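You operate a simulated robot arm through the tools that you are given. There is no shell and no other tool.

Carry out the task below with a simulated robot arm. There is one attempt and no reset: what you move stays moved.

## Task
Fit battery 72 from the green tray into the amber-ringed microphone.
Fine: switch it off first and leave it off in the cradle; old battery in the orange tray, number up; cover shut, end knob locked; other microphones and batteries stay as they are.

Only the result counts: the job must be done as asked and must still hold three seconds after the hand-in. Knocking over, shifting, dropping, spilling or breaking anything else fails it. Lids that push on must go on centred and level and be pressed home; caps that screw on are set level and turned clockwise until they are tight.

## Robot
A 6-joint arm with a fingered hand, fixed in place. Base frame: the origin is on the floor under the middle of its stand, x ahead of it, y to its left, z up; the work surface is at about z = 750. Readings come in mm, degrees, newtons and seconds.
With the tool pointing down near the work surface it reaches from about 160 to 880 mm from the base axis. Its first joint turns from -166.0 to 166.0 degrees. Payload 5 kg.
The TCP is the grasp point between the finger pads, 37 mm short of the fingertips. In the tool frame z runs along the fingers and y along their closing line. The gripper opens to 124 mm; its body begins 43 mm behind the TCP. The gripper is a hand of 3 fingers: y runs from the thumb to the fingers, the wrist lies at [-21, -125, -215] in the tool frame, and closing takes about 1.5 s.
Orientation is told as [roll, pitch, yaw] about the base's x, y, z axes, in that order, counted from this pose: with the fingers straight down and the wrist toward the robot, the tool's x, y and z point along [0, 1, 0], [1, 0, 0] and [0, 0, -1] of the base frame.

## Interface
- The arm moves only by the tool jog_arm. Its arguments are lists of equal length, an entry for each row: "travel": the shift along the base's x, y, z in units of 150 mm (1.0 is 150 mm), a list of three; "rot": the turn, a rotation vector about the base's x, y, z in units of 90 degrees (1.0 is 90 degrees), a list of three; "gripper": the opening, from 0 (shut) to 1 (fully open). In form: {"travel": [[x, y, z], ...], "rot": [[ax, ay, az], ...], "gripper": [gripper, ...]}. A call has 1 to 20 rows; each row is the pose to reach, as a shift and turn from the pose commanded when the call began. A call with a number of a shift or a turn outside -1 to 1 is refused whole. Each row takes 0.2 s and may step no farther than 50 mm and 8.6 degrees from the row before; otherwise, or with a gripper value out of range, the whole call is refused. A pose out of reach is approached as far as the arm can. The call stops where the force on the tool passes 90 N (or 10 N more than at its start, if that is more) or the arm is blocked; 0.2 s more then pass. Each finger travels about 72 mm/s and halts on what it meets, pressing with about 28 N; the grip force reading is that of the motor and also rises with nothing between the fingers. The clock runs only during rows and for 0.2 s after the last one: add rows that repeat a pose to give the fingers time. The reply holds the time, the measured pose of the TCP, the force on the tool along the base axes, the opening and the grip force, in the units named above and with some noise, with the torque about the TCP (base axes, N m) and any sound that the robot's microphone picked up.
- Cameras (640 x 400 px; columns grow to the right, rows downward): "scene" is fixed at [400, 649.9, 1483.5]; the picture's right is [-0.74, -0.67, 0.00], its down [-0.50, 0.56, -0.66] and it looks along [0.44, -0.49, -0.75] (base axes); focal length 242 px, centre (320, 200). "wrist" rides on the gripper at [72, -104, -154] in the tool frame; the picture's right is [-0.83, 0.26, -0.49], its down [-0.51, -0.72, 0.47] and it looks along [-0.23, 0.64, 0.73] (tool axes); focal length 243 px, centre (320, 200). There is no depth. A picture from a camera that has moved, and an enlarged one, comes with that camera's place and axes in the base frame and with its lens.
- grab_frame(camera): a new picture of that camera. No time passes.
- preshape(shape): the hand has 3 fingers and takes this shape, open, in about a second: jaw (thumb against the fingers, like two jaws); tri (thumb and two fingers); tip (a fingertip pinch); poke (one finger out to press); point (the index stretched); flat (the hand flat); cup (the hand cupped); fist (a fist). The gripper value then closes the fingers along that shape, each until it touches; the sizes above hold for jaw. It gives what a move gives, with no picture.
- enlarge(camera, box): a new picture of the part [left, top, right, bottom] of that camera's present view, enlarged. No time passes.
- job_done(): hands the job in; it is judged then, once.

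Nothing tells you positions but the pictures and the camera data. Unless the task says otherwise, let go and move clear before handing in.

The tools are called after "Call:" by a JSON object that holds its "api" and its "payload". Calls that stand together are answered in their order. jog_arm: Moves the arm, as the interface text tells. Its arguments: {"type":"object","properties":{"travel":{"type":"array"},"rot":{"type":"array"},"gripper":{"type":"array"}},"required":["travel","rot","gripper"]} The other tools are called the same way: preshape (shape) gives the hand a shape; grab_frame (camera) takes a picture; enlarge (camera, box) takes an enlarged picture of a part of a camera's view; job_done () hands the job in.

At the start:

```text
clock: 0.0
position: [741.2, 66.0, 1167.2]
ee_rot: [0.0, 0.1, 0.0]
ft_force: [-0.6, -0.7, 0.4]
moment: [0.02, 0.02, 0.0]
width: 123.7
grasp_force: 0.1
shape: jaw
```

scene: 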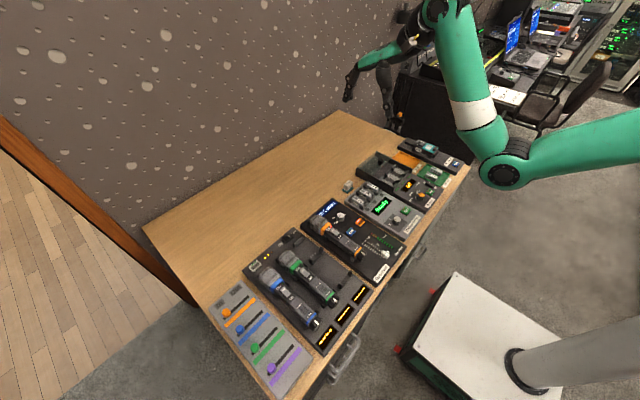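
wrist: 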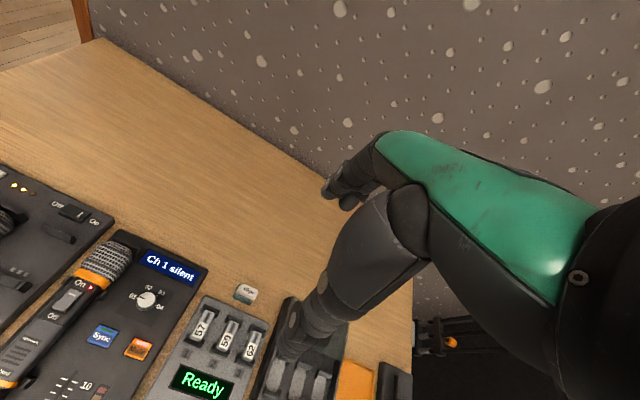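

I see a table with several units: microphones, trays, a charger and a mixer. I will zoom in on parts of the scene before moving anything.

Call:
{"api": "enlarge", "payload": {"camera": "scene", "box": [300, 180, 430, 290]}}

Call:
{"api": "enlarge", "payload": {"camera": "scene", "box": [340, 130, 480, 220]}}

Call:
{"api": "enlarge", "payload": {"camera": "scene", "box": [200, 220, 380, 400]}}

Call:
{"api": "enlarge", "payload": {"camera": "wrist", "box": [0, 200, 400, 400]}}

```text
3.64 times, centred on (365, 235) of scene
camera zoom: at [400.0, 649.9, 1483.5], right [-0.74, -0.67, 0.0], down [-0.5, 0.56, -0.66], along [0.44, -0.49, -0.75], focal length 880 px, centre (156, 73)
```

zoom: 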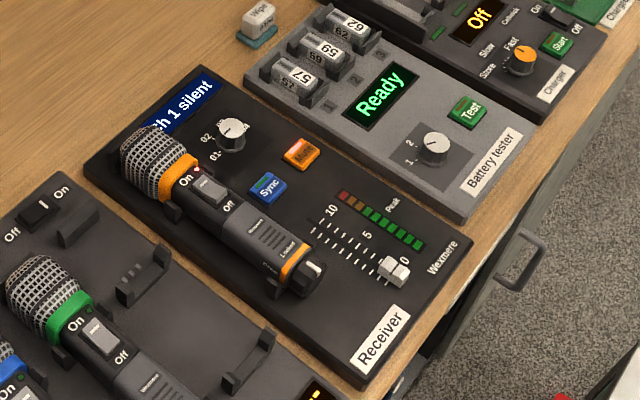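

```text
4.44 times, centred on (410, 175) of scene
camera zoom: at [400.0, 649.9, 1483.5], right [-0.74, -0.67, 0.0], down [-0.5, 0.56, -0.66], along [0.44, -0.49, -0.75], focal length 1076 px, centre (-80, 311)
```

zoom: 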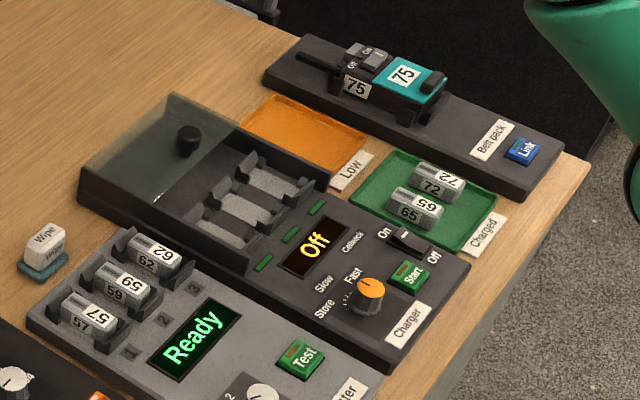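

```text
2.22 times, centred on (290, 310) of scene
camera zoom: at [400.0, 649.9, 1483.5], right [-0.74, -0.67, 0.0], down [-0.5, 0.56, -0.66], along [0.44, -0.49, -0.75], focal length 538 px, centre (387, -44)
```

zoom: 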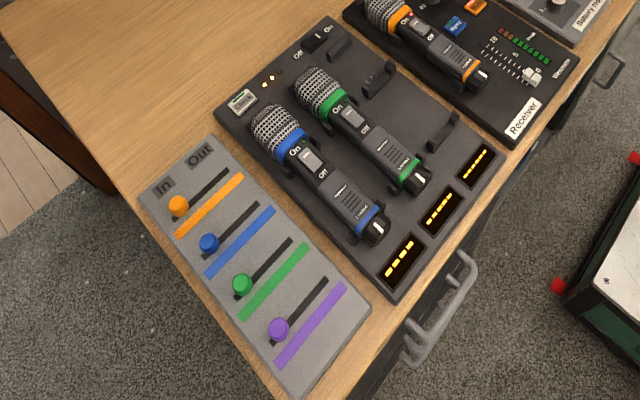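

```text
1.60 times, centred on (200, 300) of wrist
camera zoom: at [637.7, 138.5, 1320.8], right [0.26, -0.83, 0.49], down [-0.72, -0.51, -0.47], along [0.64, -0.23, -0.73], focal length 388 px, centre (512, 40)
```

zoom: 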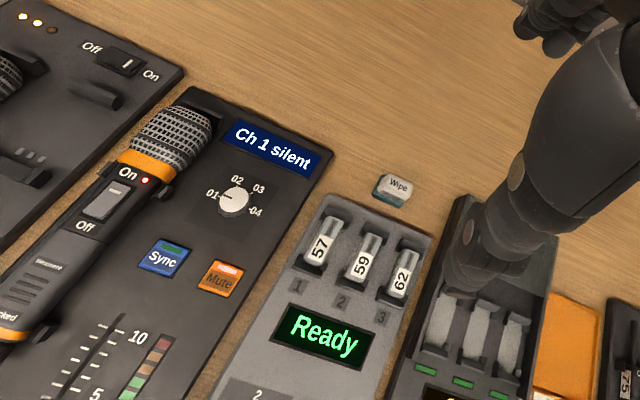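

The amber-ringed microphone lies on the receiver, with its tail toward the robot and its head away. I'll zoom in on the switch, cover and knob, and on the batteries and trays.

Call:
{"api": "enlarge", "payload": {"camera": "scene", "box": [330, 212, 370, 242]}}

Call:
{"api": "enlarge", "payload": {"camera": "scene", "box": [318, 212, 348, 230]}}

Call:
{"api": "enlarge", "payload": {"camera": "scene", "box": [340, 222, 370, 244]}}

Call:
{"api": "enlarge", "payload": {"camera": "scene", "box": [415, 160, 455, 190]}}

Call:
{"api": "enlarge", "payload": {"camera": "scene", "box": [385, 145, 435, 180]}}

```text
13.33 times, centred on (350, 227) of scene
camera zoom: at [400.0, 649.9, 1483.5], right [-0.74, -0.67, 0.0], down [-0.5, 0.56, -0.66], along [0.44, -0.49, -0.75], focal length 3228 px, centre (-80, -160)
```

zoom: 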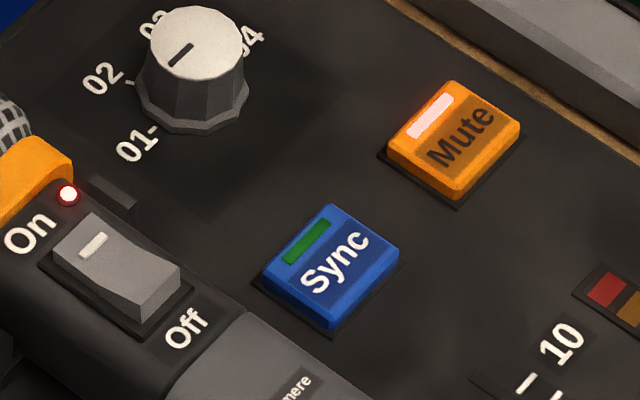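

```text
16.00 times, centred on (333, 221) of scene
camera zoom: at [400.0, 649.9, 1483.5], right [-0.74, -0.67, 0.0], down [-0.5, 0.56, -0.66], along [0.44, -0.49, -0.75], focal length 3874 px, centre (112, -136)
```

zoom: 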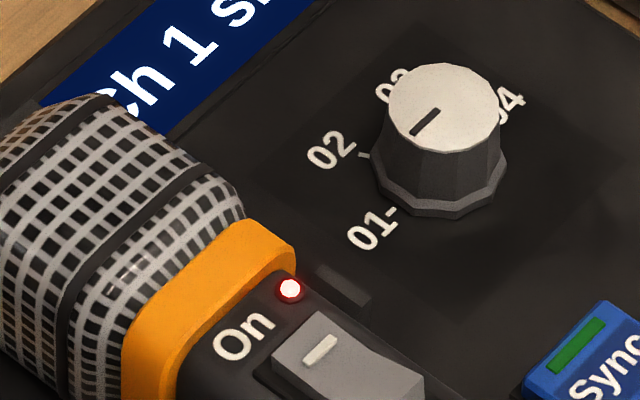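

```text
16.00 times, centred on (355, 233) of scene
camera zoom: at [400.0, 649.9, 1483.5], right [-0.74, -0.67, 0.0], down [-0.5, 0.56, -0.66], along [0.44, -0.49, -0.75], focal length 3874 px, centre (-240, -328)
```

zoom: 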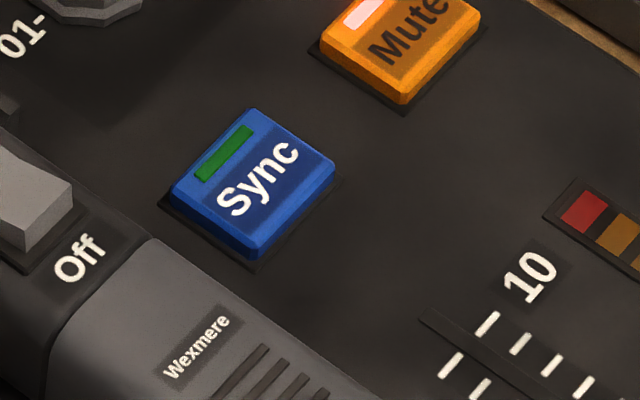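

```text
13.33 times, centred on (435, 175) of scene
camera zoom: at [400.0, 649.9, 1483.5], right [-0.74, -0.67, 0.0], down [-0.5, 0.56, -0.66], along [0.44, -0.49, -0.75], focal length 3228 px, centre (-1213, 533)
```

zoom: 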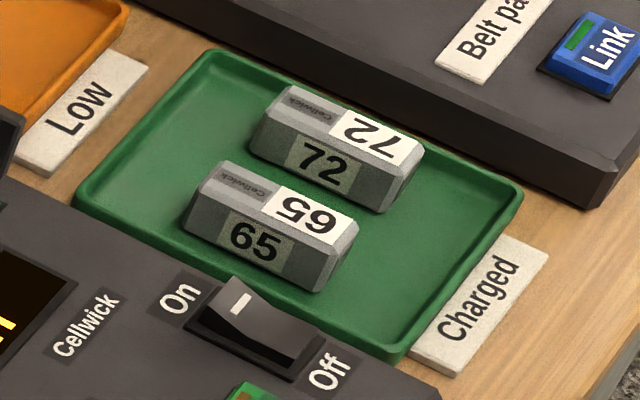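

```text
11.43 times, centred on (410, 162) of scene
camera zoom: at [400.0, 649.9, 1483.5], right [-0.74, -0.67, 0.0], down [-0.5, 0.56, -0.66], along [0.44, -0.49, -0.75], focal length 2767 px, centre (-709, 629)
```

zoom: 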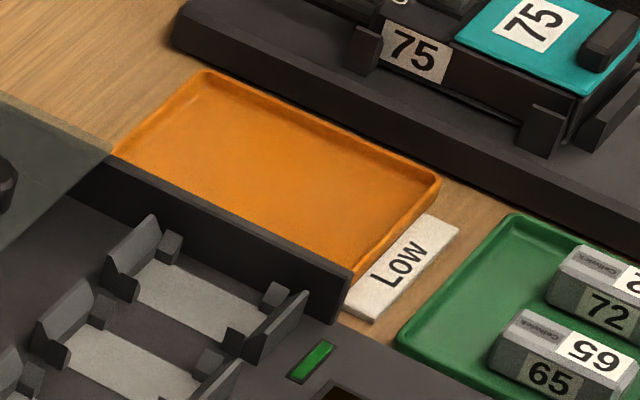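

The switch is a rocker with a red LED lit, and batteries 72 and 65 lie in the green tray. Next I'll look at the microphone body and its tail.

Call:
{"api": "enlarge", "payload": {"camera": "scene", "box": [328, 225, 368, 255]}}

Call:
{"api": "enlarge", "payload": {"camera": "scene", "box": [345, 240, 375, 262]}}

Call:
{"api": "enlarge", "payload": {"camera": "scene", "box": [305, 205, 375, 260]}}

Call:
{"api": "enlarge", "payload": {"camera": "scene", "box": [300, 280, 345, 310]}}

Call:
{"api": "enlarge", "payload": {"camera": "scene", "box": [355, 180, 400, 210]}}

```text
13.33 times, centred on (348, 240) of scene
camera zoom: at [400.0, 649.9, 1483.5], right [-0.74, -0.67, 0.0], down [-0.5, 0.56, -0.66], along [0.44, -0.49, -0.75], focal length 3228 px, centre (-53, -333)
```

zoom: 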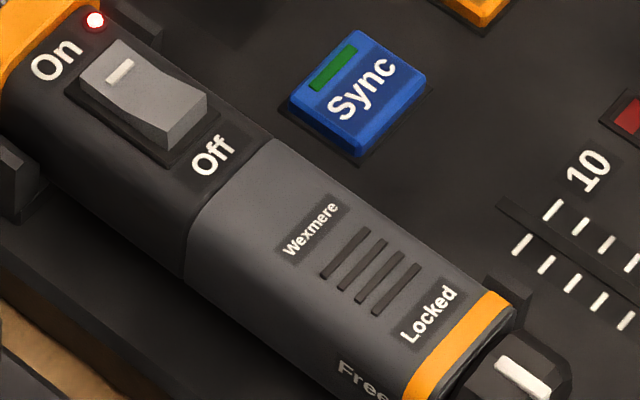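

```text
16.00 times, centred on (360, 251) of scene
camera zoom: at [400.0, 649.9, 1483.5], right [-0.74, -0.67, 0.0], down [-0.5, 0.56, -0.66], along [0.44, -0.49, -0.75], focal length 3874 px, centre (-320, -616)
```

zoom: 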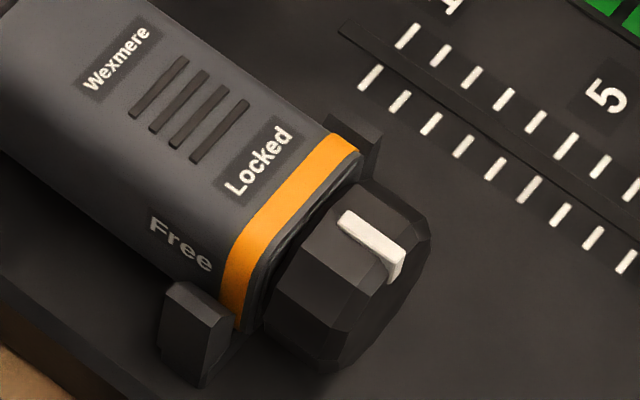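

```text
7.27 times, centred on (340, 232) of scene
camera zoom: at [400.0, 649.9, 1483.5], right [-0.74, -0.67, 0.0], down [-0.5, 0.56, -0.66], along [0.44, -0.49, -0.75], focal length 1761 px, centre (174, -36)
```

zoom: 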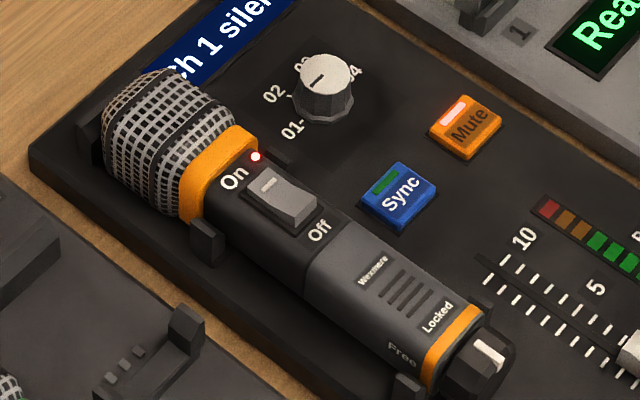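

```text
13.33 times, centred on (322, 295) of scene
camera zoom: at [400.0, 649.9, 1483.5], right [-0.74, -0.67, 0.0], down [-0.5, 0.56, -0.66], along [0.44, -0.49, -0.75], focal length 3228 px, centre (287, -1067)
```

zoom: 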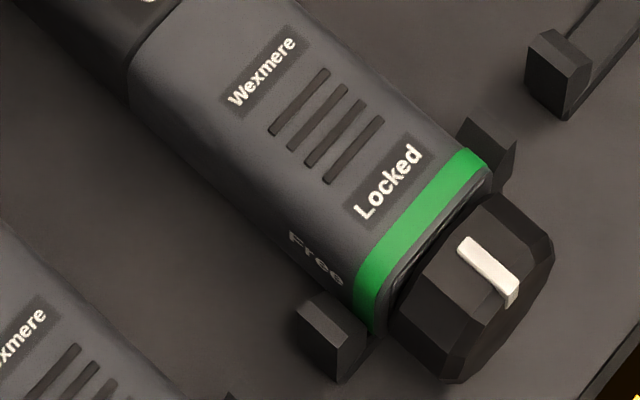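

```text
13.33 times, centred on (378, 195) of scene
camera zoom: at [400.0, 649.9, 1483.5], right [-0.74, -0.67, 0.0], down [-0.5, 0.56, -0.66], along [0.44, -0.49, -0.75], focal length 3228 px, centre (-447, 267)
```

zoom: 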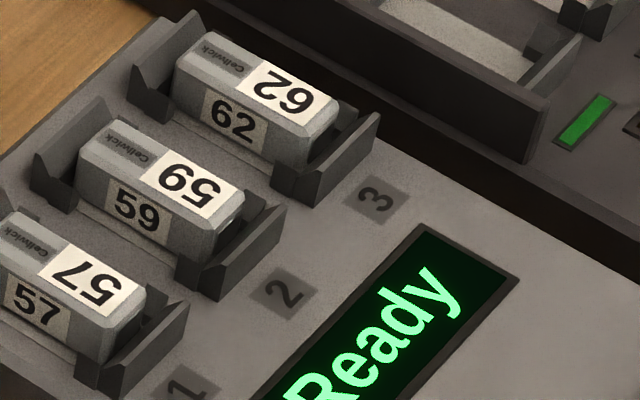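

The cover is the grey section between the switch and the tail ring; the knob mark points up at "Locked", with "Free" on the +y side. I take the mic to lie along x from about x=550 to 730 at y≈288. I'll move the hand over it for a stereo view.

Call:
{"api": "jog_arm", "payload": {"travel": [[-0.2, 0.2, -0.1], [-0.4, 0.4, -0.2], [-0.6, 0.6, -0.3], [-0.75, 0.8, -0.4], [-0.9, 0.99, -0.5]], "rot": [[0, 0, 0], [0, 0, 0], [0, 0, 0], [0, 0, 0], [0, 0, 0]], "gripper": [1, 1, 1, 1, 1]}}

Call:
{"api": "grab_frame", "payload": {"camera": "wrist"}}

Call:
{"api": "grab_frame", "payload": {"camera": "scene"}}

```text
clock: 1.2
position: [606.5, 215.2, 1091.9]
ee_rot: [0.1, 0.0, 0.1]
ft_force: [0.0, -0.1, -0.7]
moment: [0.06, 0.0, 0.01]
width: 123.6
grasp_force: 0.0
shape: jaw
```

```text
taken
camera wrist: at [502.9, 286.7, 1246.0], right [0.26, -0.83, 0.49], down [-0.72, -0.51, -0.47], along [0.64, -0.23, -0.73], focal length 243 px, centre (320, 200)
```

wrist: 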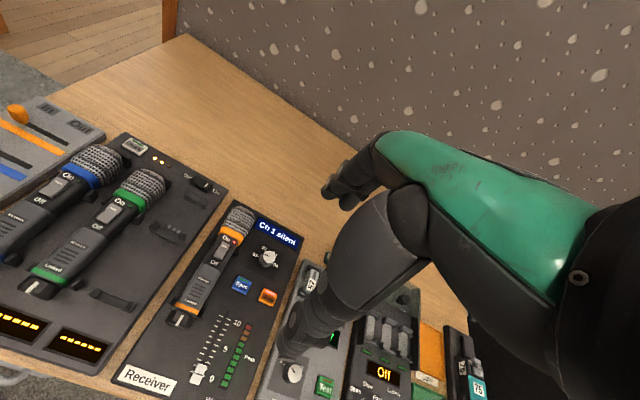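

```text
taken
```

scene: 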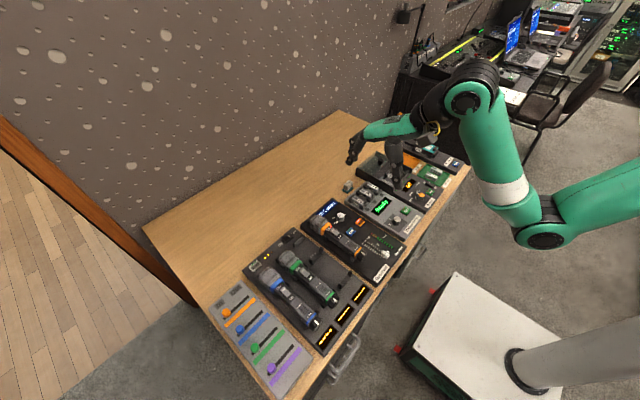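

The wrist camera now sees the amber mic. I'll zoom both cameras on it to triangulate its features.

Call:
{"api": "enlarge", "payload": {"camera": "wrist", "box": [160, 200, 270, 330]}}

Call:
{"api": "enlarge", "payload": {"camera": "wrist", "box": [200, 205, 256, 240]}}

Call:
{"api": "enlarge", "payload": {"camera": "wrist", "box": [160, 270, 224, 330]}}

Call:
{"api": "enlarge", "payload": {"camera": "wrist", "box": [185, 235, 249, 275]}}

```text
3.08 times, centred on (215, 265) of wrist
camera zoom: at [502.9, 286.7, 1246.0], right [0.26, -0.83, 0.49], down [-0.72, -0.51, -0.47], along [0.64, -0.23, -0.73], focal length 746 px, centre (643, 0)
```

zoom: 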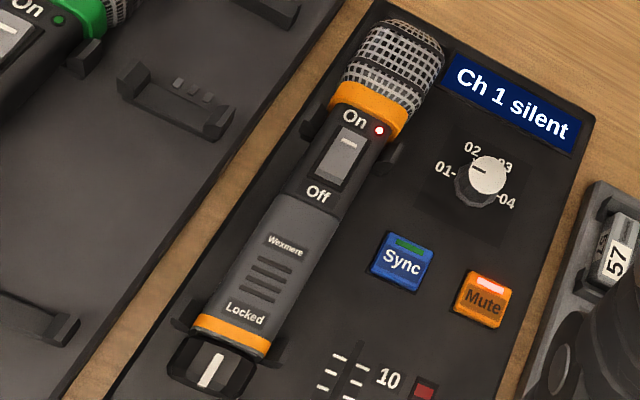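

```text
11.43 times, centred on (228, 222) of wrist
camera zoom: at [502.9, 286.7, 1246.0], right [0.26, -0.83, 0.49], down [-0.72, -0.51, -0.47], along [0.64, -0.23, -0.73], focal length 2773 px, centre (1371, -57)
```

zoom: 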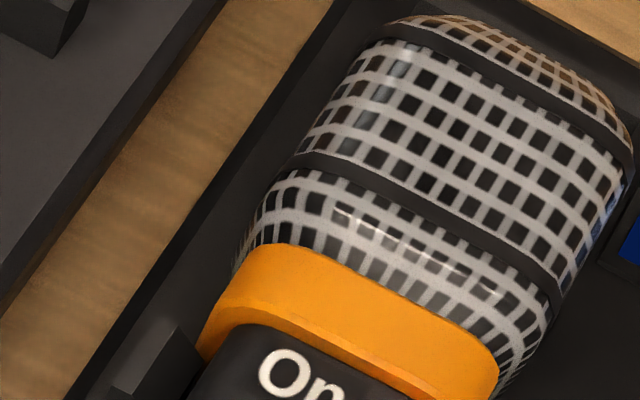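

```text
6.67 times, centred on (192, 300) of wrist
camera zoom: at [502.9, 286.7, 1246.0], right [0.26, -0.83, 0.49], down [-0.72, -0.51, -0.47], along [0.64, -0.23, -0.73], focal length 1618 px, centre (1173, -467)
```

zoom: 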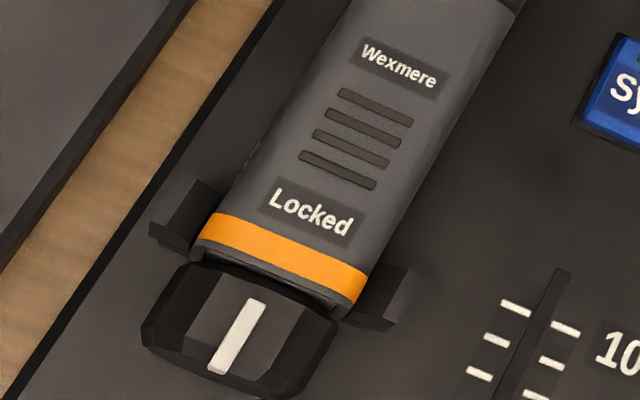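

```text
10.00 times, centred on (217, 255) of wrist
camera zoom: at [502.9, 286.7, 1246.0], right [0.26, -0.83, 0.49], down [-0.72, -0.51, -0.47], along [0.64, -0.23, -0.73], focal length 2426 px, centre (1350, -350)
```

zoom: 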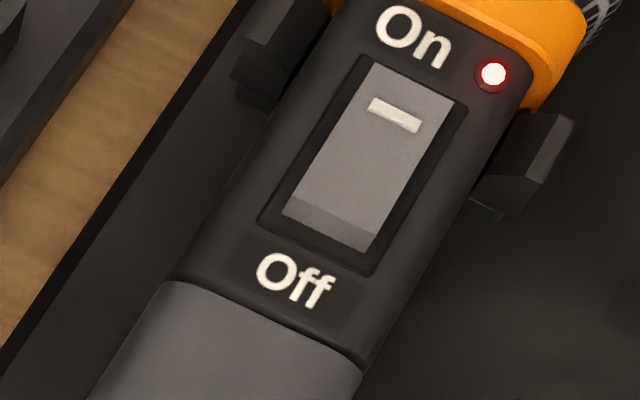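

The mic axis is at y≈286.7, its top at z≈816, with the rocker's Off end at x≈650. The tail knob spans x≈540–557. I'll look at the hand shape and the cradle near the tail.

Call:
{"api": "enlarge", "payload": {"camera": "scene", "box": [330, 60, 500, 200]}}

Call:
{"api": "enlarge", "payload": {"camera": "wrist", "box": [250, 120, 450, 380]}}

Call:
{"api": "enlarge", "payload": {"camera": "scene", "box": [350, 236, 374, 254]}}

Call:
{"api": "enlarge", "payload": {"camera": "wrist", "box": [100, 290, 240, 398]}}

```text
2.86 times, centred on (415, 130) of scene
camera zoom: at [400.0, 649.9, 1483.5], right [-0.74, -0.67, 0.0], down [-0.5, 0.56, -0.66], along [0.44, -0.49, -0.75], focal length 692 px, centre (49, 400)
```

zoom: 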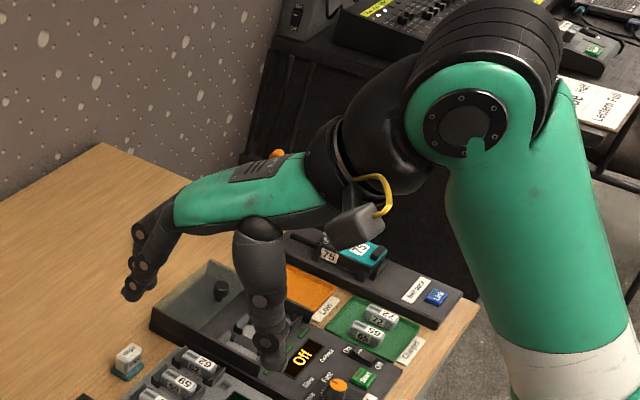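

```text
1.54 times, centred on (350, 250) of wrist
camera zoom: at [502.9, 286.7, 1246.0], right [0.26, -0.83, 0.49], down [-0.72, -0.51, -0.47], along [0.64, -0.23, -0.73], focal length 373 px, centre (274, 123)
```

zoom: 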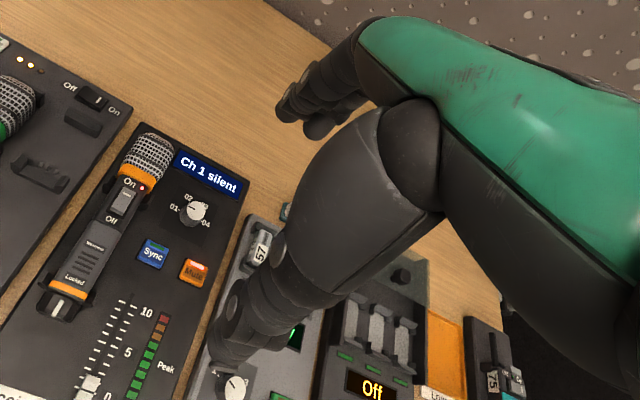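

```text
16.00 times, centred on (362, 245) of scene
camera zoom: at [400.0, 649.9, 1483.5], right [-0.74, -0.67, 0.0], down [-0.5, 0.56, -0.66], along [0.44, -0.49, -0.75], focal length 3874 px, centre (-352, -520)
```

zoom: 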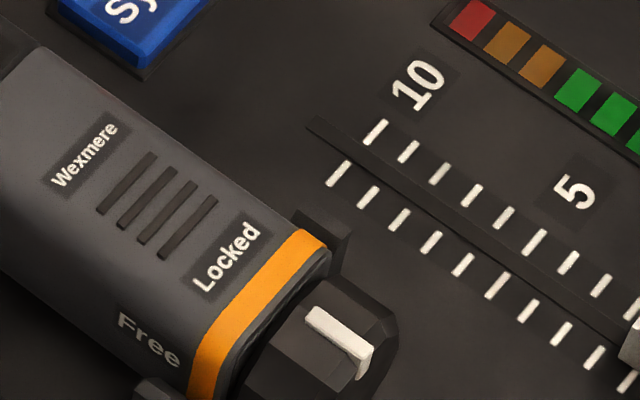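

```text
3.70 times, centred on (170, 344) of wrist
camera zoom: at [502.9, 286.7, 1246.0], right [0.26, -0.83, 0.49], down [-0.72, -0.51, -0.47], along [0.64, -0.23, -0.73], focal length 899 px, centre (876, -333)
```

zoom: 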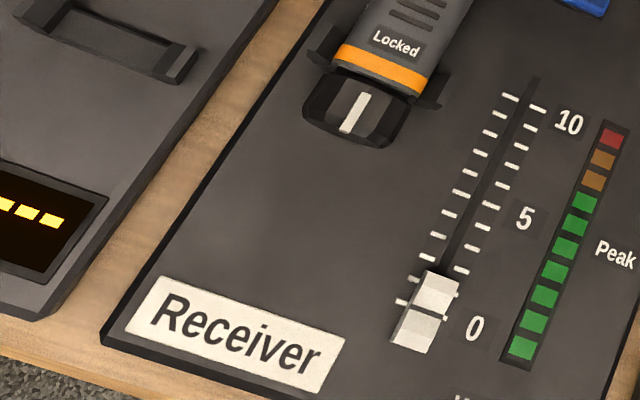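

I now have the scene laid out. I'll put the hand in the poke shape at this safe height to see where its fingertip lies.

Call:
{"api": "preshape", "payload": {"shape": "poke"}}

Call:
{"api": "enlarge", "payload": {"camera": "wrist", "box": [240, 100, 480, 400]}}

Call:
{"api": "enlarge", "payload": {"camera": "scene", "box": [330, 60, 500, 200]}}

```text
clock: 2.1
position: [606.4, 213.7, 1092.6]
ee_rot: [0.0, 0.0, 0.0]
ft_force: [0.0, 0.1, -0.4]
moment: [-0.02, 0.01, -0.01]
width: 0.0
grasp_force: 0.2
shape: poke
```

```text
1.33 times, centred on (360, 250) of wrist
camera zoom: at [503.2, 286.3, 1246.1], right [0.26, -0.83, 0.49], down [-0.72, -0.51, -0.47], along [0.64, -0.23, -0.73], focal length 324 px, centre (267, 133)
```

zoom: 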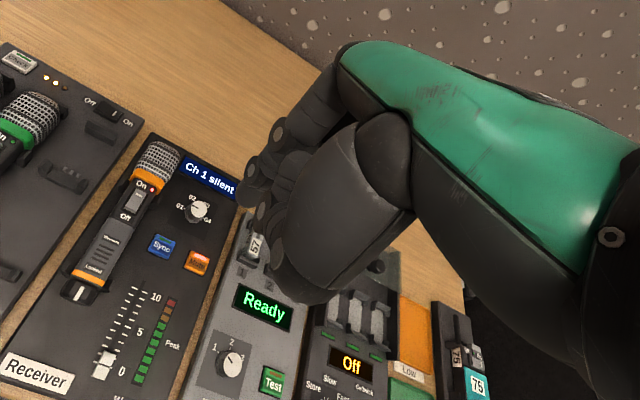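

```text
2.86 times, centred on (415, 130) of scene
camera zoom: at [400.0, 649.9, 1483.5], right [-0.74, -0.67, 0.0], down [-0.5, 0.56, -0.66], along [0.44, -0.49, -0.75], focal length 692 px, centre (49, 400)
```

zoom: 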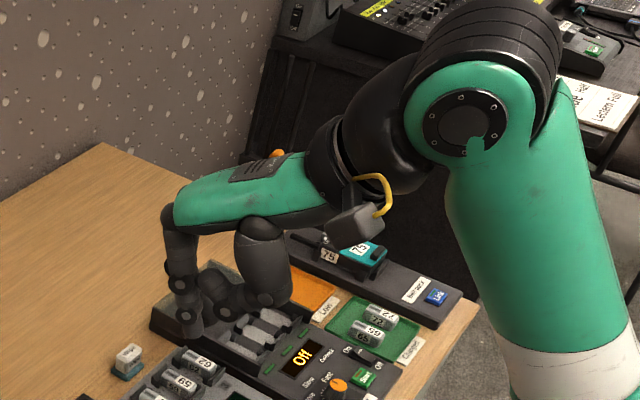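

In poke the index finger reaches down near the TCP. I'll zoom in to locate the fingertip precisely.

Call:
{"api": "enlarge", "payload": {"camera": "scene", "box": [365, 110, 425, 150]}}

Call:
{"api": "enlarge", "payload": {"camera": "wrist", "box": [290, 160, 390, 260]}}

Call:
{"api": "grab_frame", "payload": {"camera": "wrist"}}

```text
10.00 times, centred on (395, 130) of scene
camera zoom: at [400.0, 649.9, 1483.5], right [-0.74, -0.67, 0.0], down [-0.5, 0.56, -0.66], along [0.44, -0.49, -0.75], focal length 2421 px, centre (-430, 900)
```

zoom: 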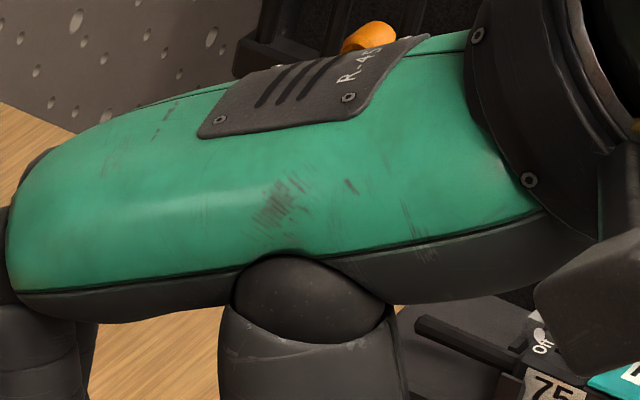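

```text
4.00 times, centred on (340, 210) of wrist
camera zoom: at [503.2, 286.3, 1246.1], right [0.26, -0.83, 0.49], down [-0.72, -0.51, -0.47], along [0.64, -0.23, -0.73], focal length 970 px, centre (240, 160)
```

zoom: 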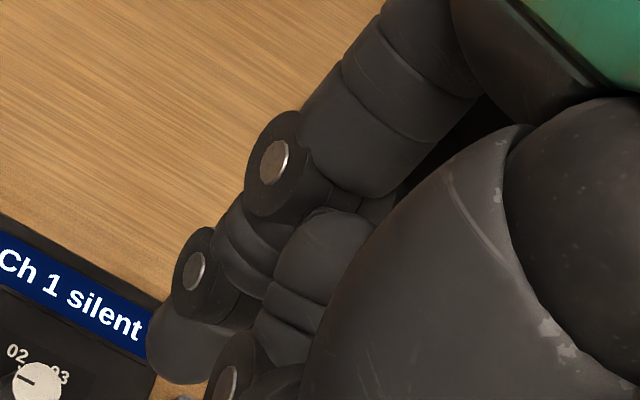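

```text
taken
camera wrist: at [503.2, 286.3, 1246.1], right [0.26, -0.83, 0.49], down [-0.72, -0.51, -0.47], along [0.64, -0.23, -0.73], focal length 243 px, centre (320, 200)
```

wrist: 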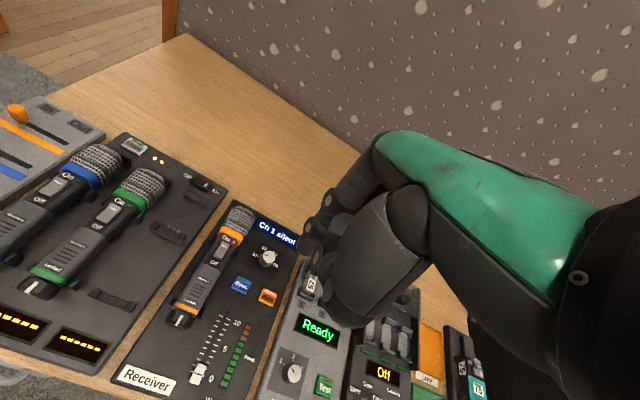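

I'll zoom the scene camera onto the fingertip itself.

Call:
{"api": "enlarge", "payload": {"camera": "scene", "box": [355, 150, 403, 182]}}

Call:
{"api": "enlarge", "payload": {"camera": "wrist", "box": [290, 215, 340, 275]}}

```text
12.50 times, centred on (379, 166) of scene
camera zoom: at [400.0, 649.9, 1483.5], right [-0.74, -0.67, 0.0], down [-0.5, 0.56, -0.66], along [0.44, -0.49, -0.75], focal length 3027 px, centre (-418, 625)
```

zoom: 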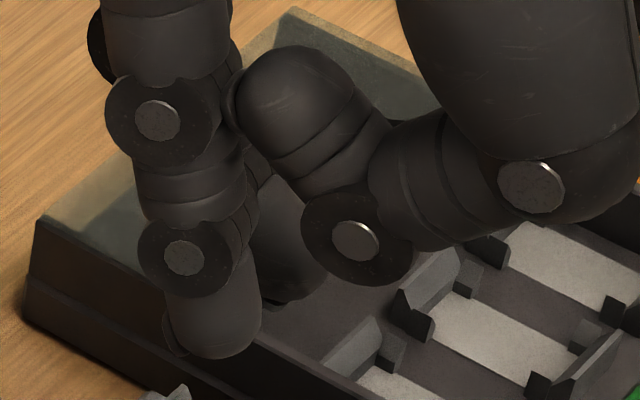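

```text
6.67 times, centred on (315, 245) of wrist
camera zoom: at [503.2, 286.3, 1246.1], right [0.26, -0.83, 0.49], down [-0.72, -0.51, -0.47], along [0.64, -0.23, -0.73], focal length 1618 px, centre (353, -100)
```

zoom: 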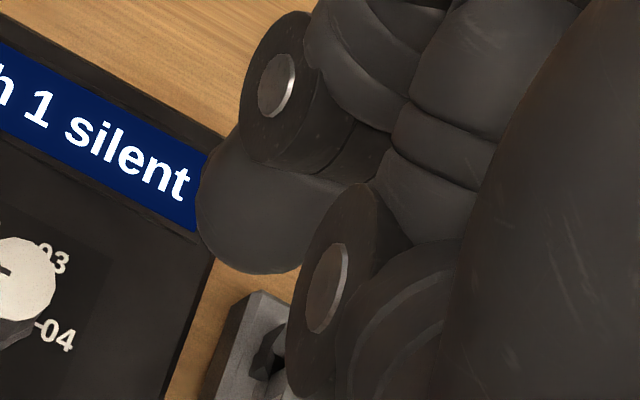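

The poke fingertip sits at about (+1, +10, −37) from the TCP. I'll go above the rocker's Off end, stopping well clear.

Call:
{"api": "jog_arm", "payload": {"travel": [[0.1, 0.14, -0.25], [0.2, 0.28, -0.5], [0.3, 0.41, -0.75], [0.3, 0.41, -0.95]], "rot": [[0, 0, 0], [0, 0, 0], [0, 0, 0], [0, 0, 0]], "gripper": [0, 0, 0, 0]}}

Call:
{"api": "grab_frame", "payload": {"camera": "scene"}}

Call:
{"api": "enlarge", "payload": {"camera": "wrist", "box": [220, 160, 380, 280]}}

Call:
{"api": "enlarge", "payload": {"camera": "scene", "box": [310, 180, 390, 240]}}

```text
clock: 3.1
position: [651.6, 276.2, 948.8]
ee_rot: [0.0, -0.2, 0.0]
ft_force: [0.3, 0.2, -0.1]
moment: [0.02, 0.04, 0.02]
width: 0.3
grasp_force: 28.5
shape: jaw
```

```text
taken
```

scene: 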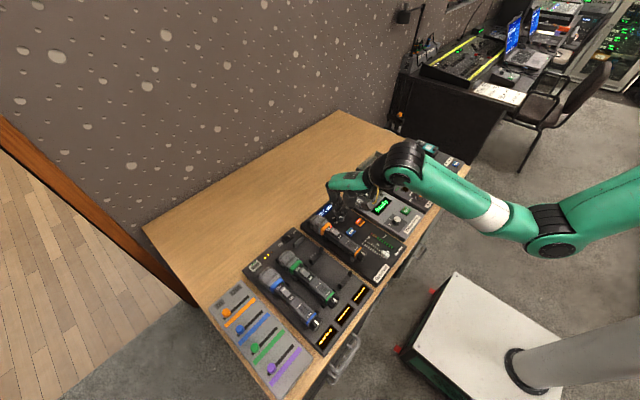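

```text
3.33 times, centred on (300, 220) of wrist
camera zoom: at [548.0, 348.5, 1102.6], right [0.26, -0.83, 0.49], down [-0.72, -0.51, -0.47], along [0.64, -0.23, -0.73], focal length 809 px, centre (387, 133)
```

zoom: 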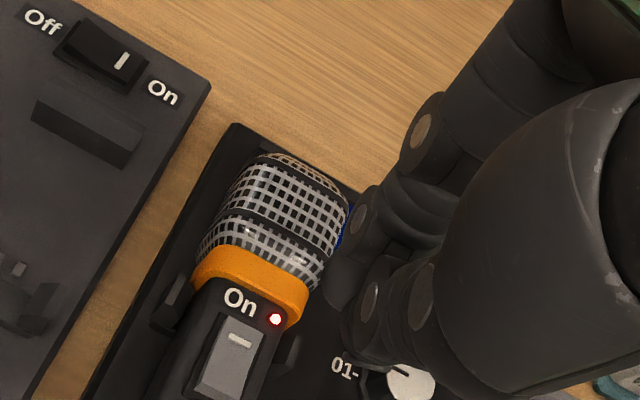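

```text
6.67 times, centred on (350, 210) of scene
camera zoom: at [400.0, 649.9, 1483.5], right [-0.74, -0.67, 0.0], down [-0.5, 0.56, -0.66], along [0.44, -0.49, -0.75], focal length 1614 px, centre (120, 133)
```

zoom: 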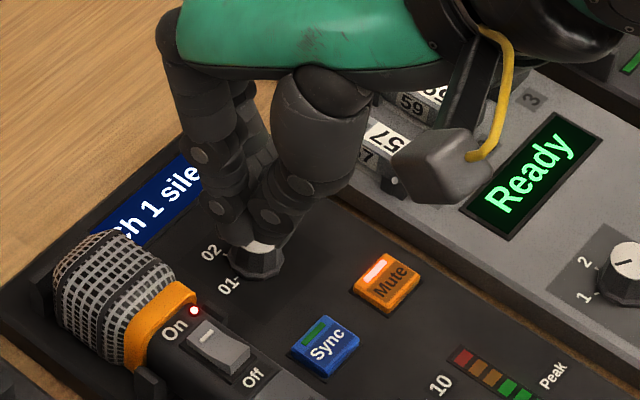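

The hand went back to a closed jaw when I commanded gripper 0. I'll set poke again here and try holding it with gripper 1.

Call:
{"api": "preshape", "payload": {"shape": "poke"}}

Call:
{"api": "jog_arm", "payload": {"travel": [[0, 0, -0.1]], "rot": [[0, 0, 0]], "gripper": [1]}}

Call:
{"api": "enlarge", "payload": {"camera": "scene", "box": [310, 180, 390, 240]}}

Call:
{"api": "enlarge", "payload": {"camera": "wrist", "box": [220, 160, 380, 280]}}

```text
clock: 4.0
position: [651.7, 275.5, 948.2]
ee_rot: [0.0, -0.1, -0.1]
ft_force: [0.0, 0.1, -0.8]
moment: [0.03, 0.01, 0.0]
width: 0.0
grasp_force: 0.0
shape: poke
```

```text
clock: 4.4
position: [651.0, 276.2, 934.5]
ee_rot: [0.1, 0.0, 0.0]
ft_force: [0.4, 0.6, 0.0]
moment: [-0.04, 0.03, 0.03]
width: 0.0
grasp_force: 0.1
shape: poke
```

```text
6.67 times, centred on (350, 210) of scene
camera zoom: at [400.0, 649.9, 1483.5], right [-0.74, -0.67, 0.0], down [-0.5, 0.56, -0.66], along [0.44, -0.49, -0.75], focal length 1614 px, centre (120, 133)
```

zoom: 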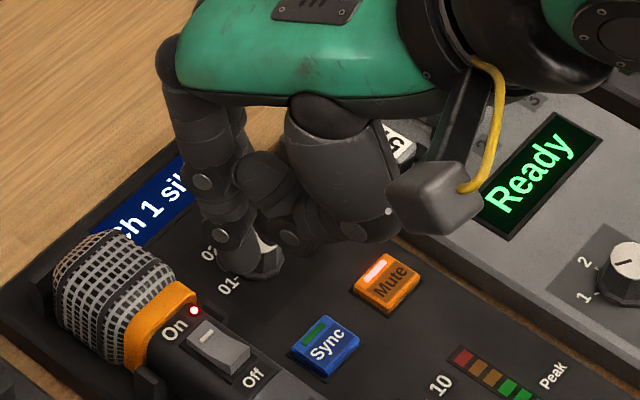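

```text
3.33 times, centred on (300, 220) of wrist
camera zoom: at [548.0, 348.6, 1087.7], right [0.26, -0.83, 0.49], down [-0.72, -0.51, -0.47], along [0.64, -0.23, -0.73], focal length 809 px, centre (387, 133)
```

zoom: 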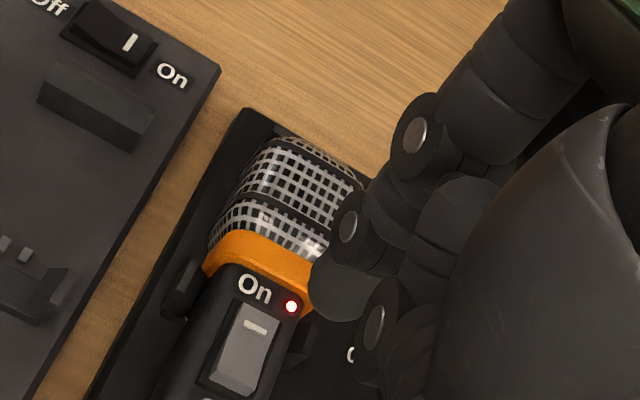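

Poke holds with gripper 1. I'll lower the fingertip to just above the Off end of the rocker and check the alignment.

Call:
{"api": "jog_arm", "payload": {"travel": [[0, 0, -0.25], [0, 0, -0.46]], "rot": [[0, 0, 0], [0, 0, 0]], "gripper": [1, 1]}}

Call:
{"api": "enlarge", "payload": {"camera": "scene", "box": [325, 205, 365, 235]}}

Call:
{"api": "enlarge", "payload": {"camera": "wrist", "box": [260, 200, 360, 275]}}

```text
clock: 5.0
position: [652.8, 276.9, 864.2]
ee_rot: [0.0, -0.1, -0.1]
ft_force: [0.5, -0.2, -0.3]
moment: [0.01, 0.0, 0.01]
width: 0.0
grasp_force: 0.1
shape: poke
```

```text
13.33 times, centred on (345, 220) of scene
camera zoom: at [400.0, 649.9, 1483.5], right [-0.74, -0.67, 0.0], down [-0.5, 0.56, -0.66], along [0.44, -0.49, -0.75], focal length 3228 px, centre (-13, -67)
```

zoom: 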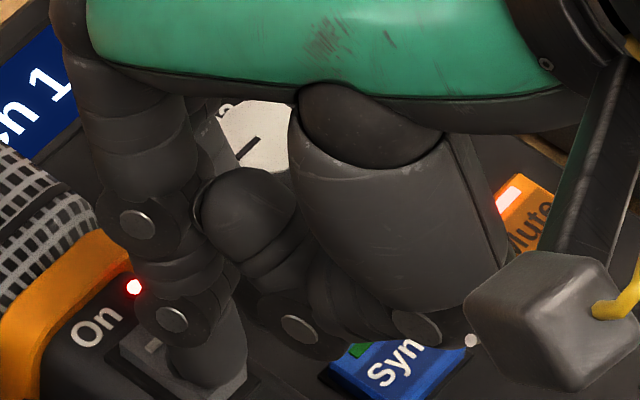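

```text
5.33 times, centred on (310, 238) of wrist
camera zoom: at [548.4, 348.8, 1018.1], right [0.26, -0.83, 0.49], down [-0.72, -0.51, -0.47], along [0.64, -0.23, -0.73], focal length 1294 px, centre (373, 0)
```

zoom: 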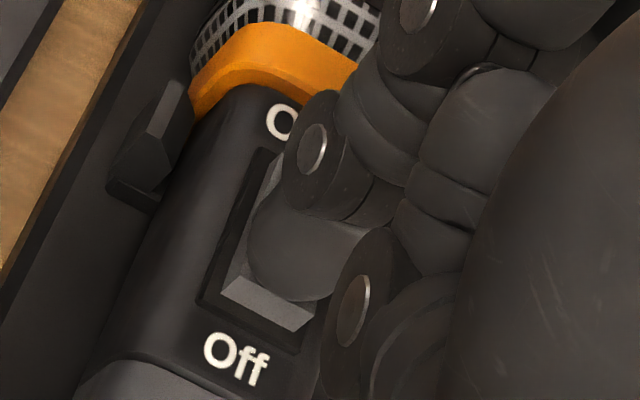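

The fingertip is centred over the Off half of the rocker. I'll press down in small steps.

Call:
{"api": "jog_arm", "payload": {"travel": [[-0.007, 0, -0.02], [-0.007, 0, -0.04], [-0.007, 0, -0.06], [-0.007, 0, -0.075]], "rot": [[0, 0, 0], [0, 0, 0], [0, 0, 0], [0, 0, 0]], "gripper": [1, 1, 1, 1]}}

Call:
{"api": "enlarge", "payload": {"camera": "scene", "box": [325, 205, 365, 235]}}

Call:
{"api": "enlarge", "payload": {"camera": "wrist", "box": [260, 200, 360, 275]}}

```text
clock: 6.0
position: [652.8, 277.4, 859.8]
ee_rot: [0.4, -0.6, 0.0]
ft_force: [0.5, -2.7, 40.4]
moment: [0.24, -0.22, -0.01]
width: 0.0
grasp_force: 0.1
shape: poke
```

```text
13.33 times, centred on (345, 220) of scene
camera zoom: at [400.0, 649.9, 1483.5], right [-0.74, -0.67, 0.0], down [-0.5, 0.56, -0.66], along [0.44, -0.49, -0.75], focal length 3228 px, centre (-13, -67)
```

zoom: 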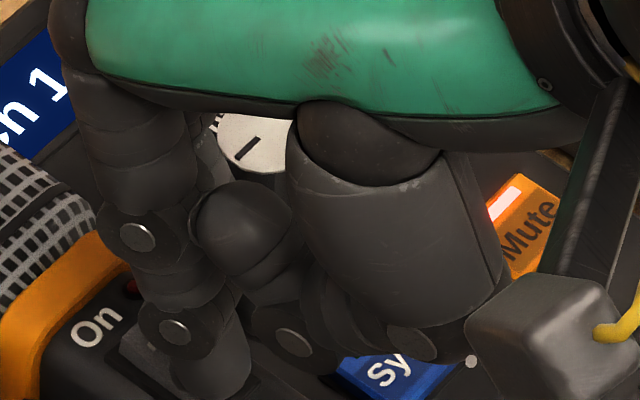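

```text
5.33 times, centred on (310, 238) of wrist
camera zoom: at [547.5, 348.9, 1012.6], right [0.26, -0.83, 0.49], down [-0.72, -0.5, -0.48], along [0.65, -0.23, -0.73], focal length 1294 px, centre (373, 0)
```

zoom: 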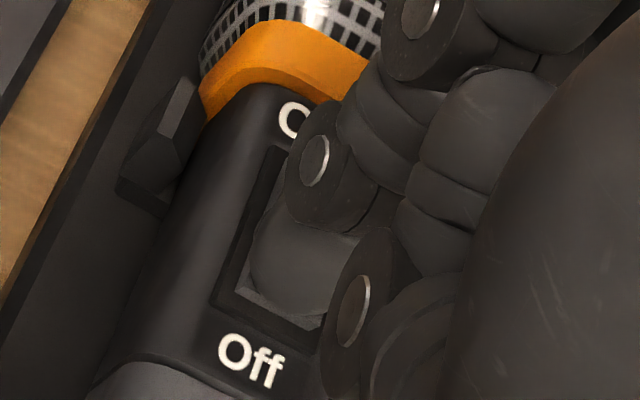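

The red LED has gone dark, so the rocker has flipped. I'll lift clear and verify.

Call:
{"api": "jog_arm", "payload": {"travel": [[0, 0, 0.2], [0, -0.15, 0.5], [0, -0.4, 0.7]], "rot": [[0, 0, 0], [0, 0, 0], [0, 0, 0]], "gripper": [1, 1, 1]}}

Call:
{"api": "enlarge", "payload": {"camera": "scene", "box": [325, 205, 375, 243]}}

Call:
{"api": "enlarge", "payload": {"camera": "scene", "box": [300, 190, 420, 280]}}

```text
refused: row 2 steps farther than a row can; nothing moved
```

```text
10.53 times, centred on (350, 224) of scene
camera zoom: at [400.0, 649.9, 1483.5], right [-0.74, -0.67, 0.0], down [-0.5, 0.56, -0.66], along [0.44, -0.49, -0.75], focal length 2549 px, centre (4, -53)
```

zoom: 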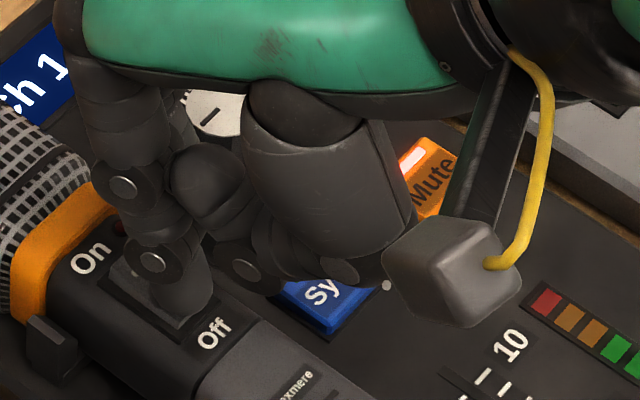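

```text
4.44 times, centred on (360, 235) of scene
camera zoom: at [400.0, 649.9, 1483.5], right [-0.74, -0.67, 0.0], down [-0.5, 0.56, -0.66], along [0.44, -0.49, -0.75], focal length 1076 px, centre (142, 44)
```

zoom: 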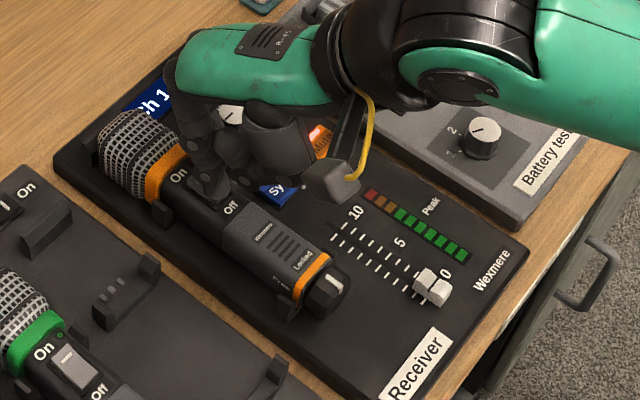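

That row was too long and nothing moved. I'll lift with smaller steps.

Call:
{"api": "jog_arm", "payload": {"travel": [[0, 0, 0.2], [0, 0, 0.45], [0, -0.15, 0.7], [0, -0.4, 0.8]], "rot": [[0, 0, 0], [0, 0, 0], [0, 0, 0], [0, 0, 0]], "gripper": [1, 1, 1, 1]}}

Call:
{"api": "enlarge", "payload": {"camera": "scene", "box": [325, 205, 375, 243]}}

Call:
{"api": "enlarge", "payload": {"camera": "scene", "box": [300, 190, 420, 280]}}

Call:
{"api": "grab_frame", "payload": {"camera": "wrist"}}

```text
clock: 7.0
position: [651.0, 215.6, 973.5]
ee_rot: [0.0, 0.0, 0.1]
ft_force: [-0.3, 0.1, -0.1]
moment: [-0.02, -0.02, -0.02]
width: 0.0
grasp_force: 0.0
shape: poke
```

```text
10.53 times, centred on (350, 224) of scene
camera zoom: at [400.0, 649.9, 1483.5], right [-0.74, -0.67, 0.0], down [-0.5, 0.56, -0.66], along [0.44, -0.49, -0.75], focal length 2549 px, centre (4, -53)
```

zoom: 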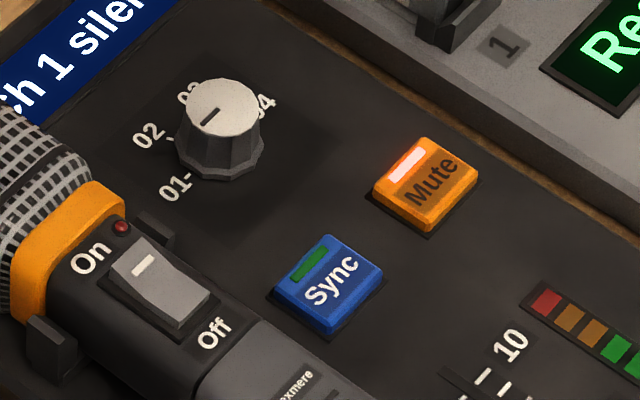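

```text
4.44 times, centred on (360, 235) of scene
camera zoom: at [400.0, 649.9, 1483.5], right [-0.74, -0.67, 0.0], down [-0.5, 0.56, -0.66], along [0.44, -0.49, -0.75], focal length 1076 px, centre (142, 44)
```

zoom: 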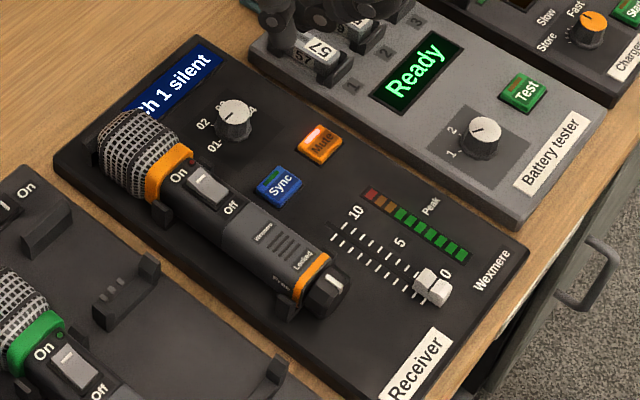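

```text
taken
camera wrist: at [547.0, 288.3, 1127.4], right [0.26, -0.83, 0.49], down [-0.72, -0.51, -0.47], along [0.64, -0.23, -0.73], focal length 243 px, centre (320, 200)
```

wrist: 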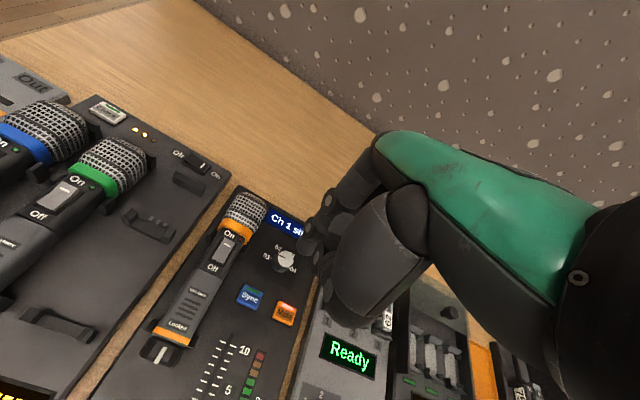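

The LED is dark, so the mic is switched off. Next is the end knob, so I'll zoom in to understand its shape.

Call:
{"api": "enlarge", "payload": {"camera": "scene", "box": [354, 246, 374, 260]}}

Call:
{"api": "enlarge", "payload": {"camera": "wrist", "box": [130, 320, 200, 370]}}

Call:
{"api": "enlarge", "payload": {"camera": "scene", "box": [330, 211, 350, 225]}}

```text
16.00 times, centred on (364, 253) of scene
camera zoom: at [400.0, 649.9, 1483.5], right [-0.74, -0.67, 0.0], down [-0.5, 0.56, -0.66], along [0.44, -0.49, -0.75], focal length 3874 px, centre (-384, -648)
```

zoom: 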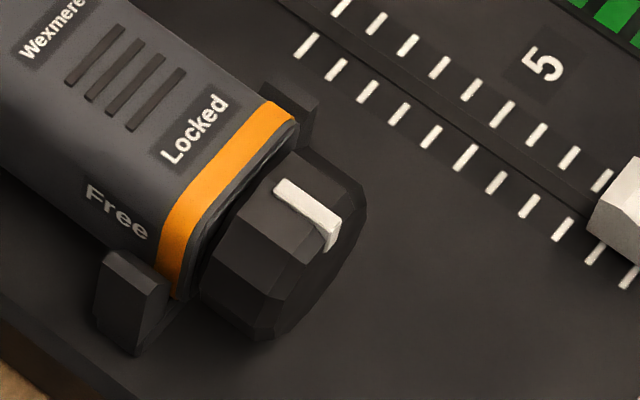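

```text
8.00 times, centred on (165, 345) of wrist
camera zoom: at [547.0, 288.3, 1127.4], right [0.26, -0.83, 0.49], down [-0.72, -0.51, -0.47], along [0.64, -0.23, -0.73], focal length 1941 px, centre (1560, -960)
```

zoom: 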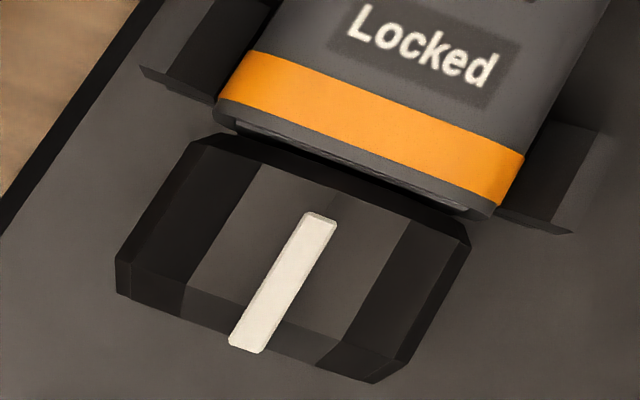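

```text
16.00 times, centred on (340, 218) of scene
camera zoom: at [400.0, 649.9, 1483.5], right [-0.74, -0.67, 0.0], down [-0.5, 0.56, -0.66], along [0.44, -0.49, -0.75], focal length 3874 px, centre (0, -88)
```

zoom: 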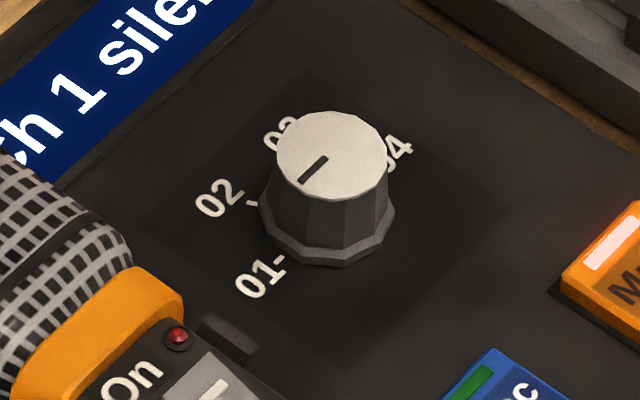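

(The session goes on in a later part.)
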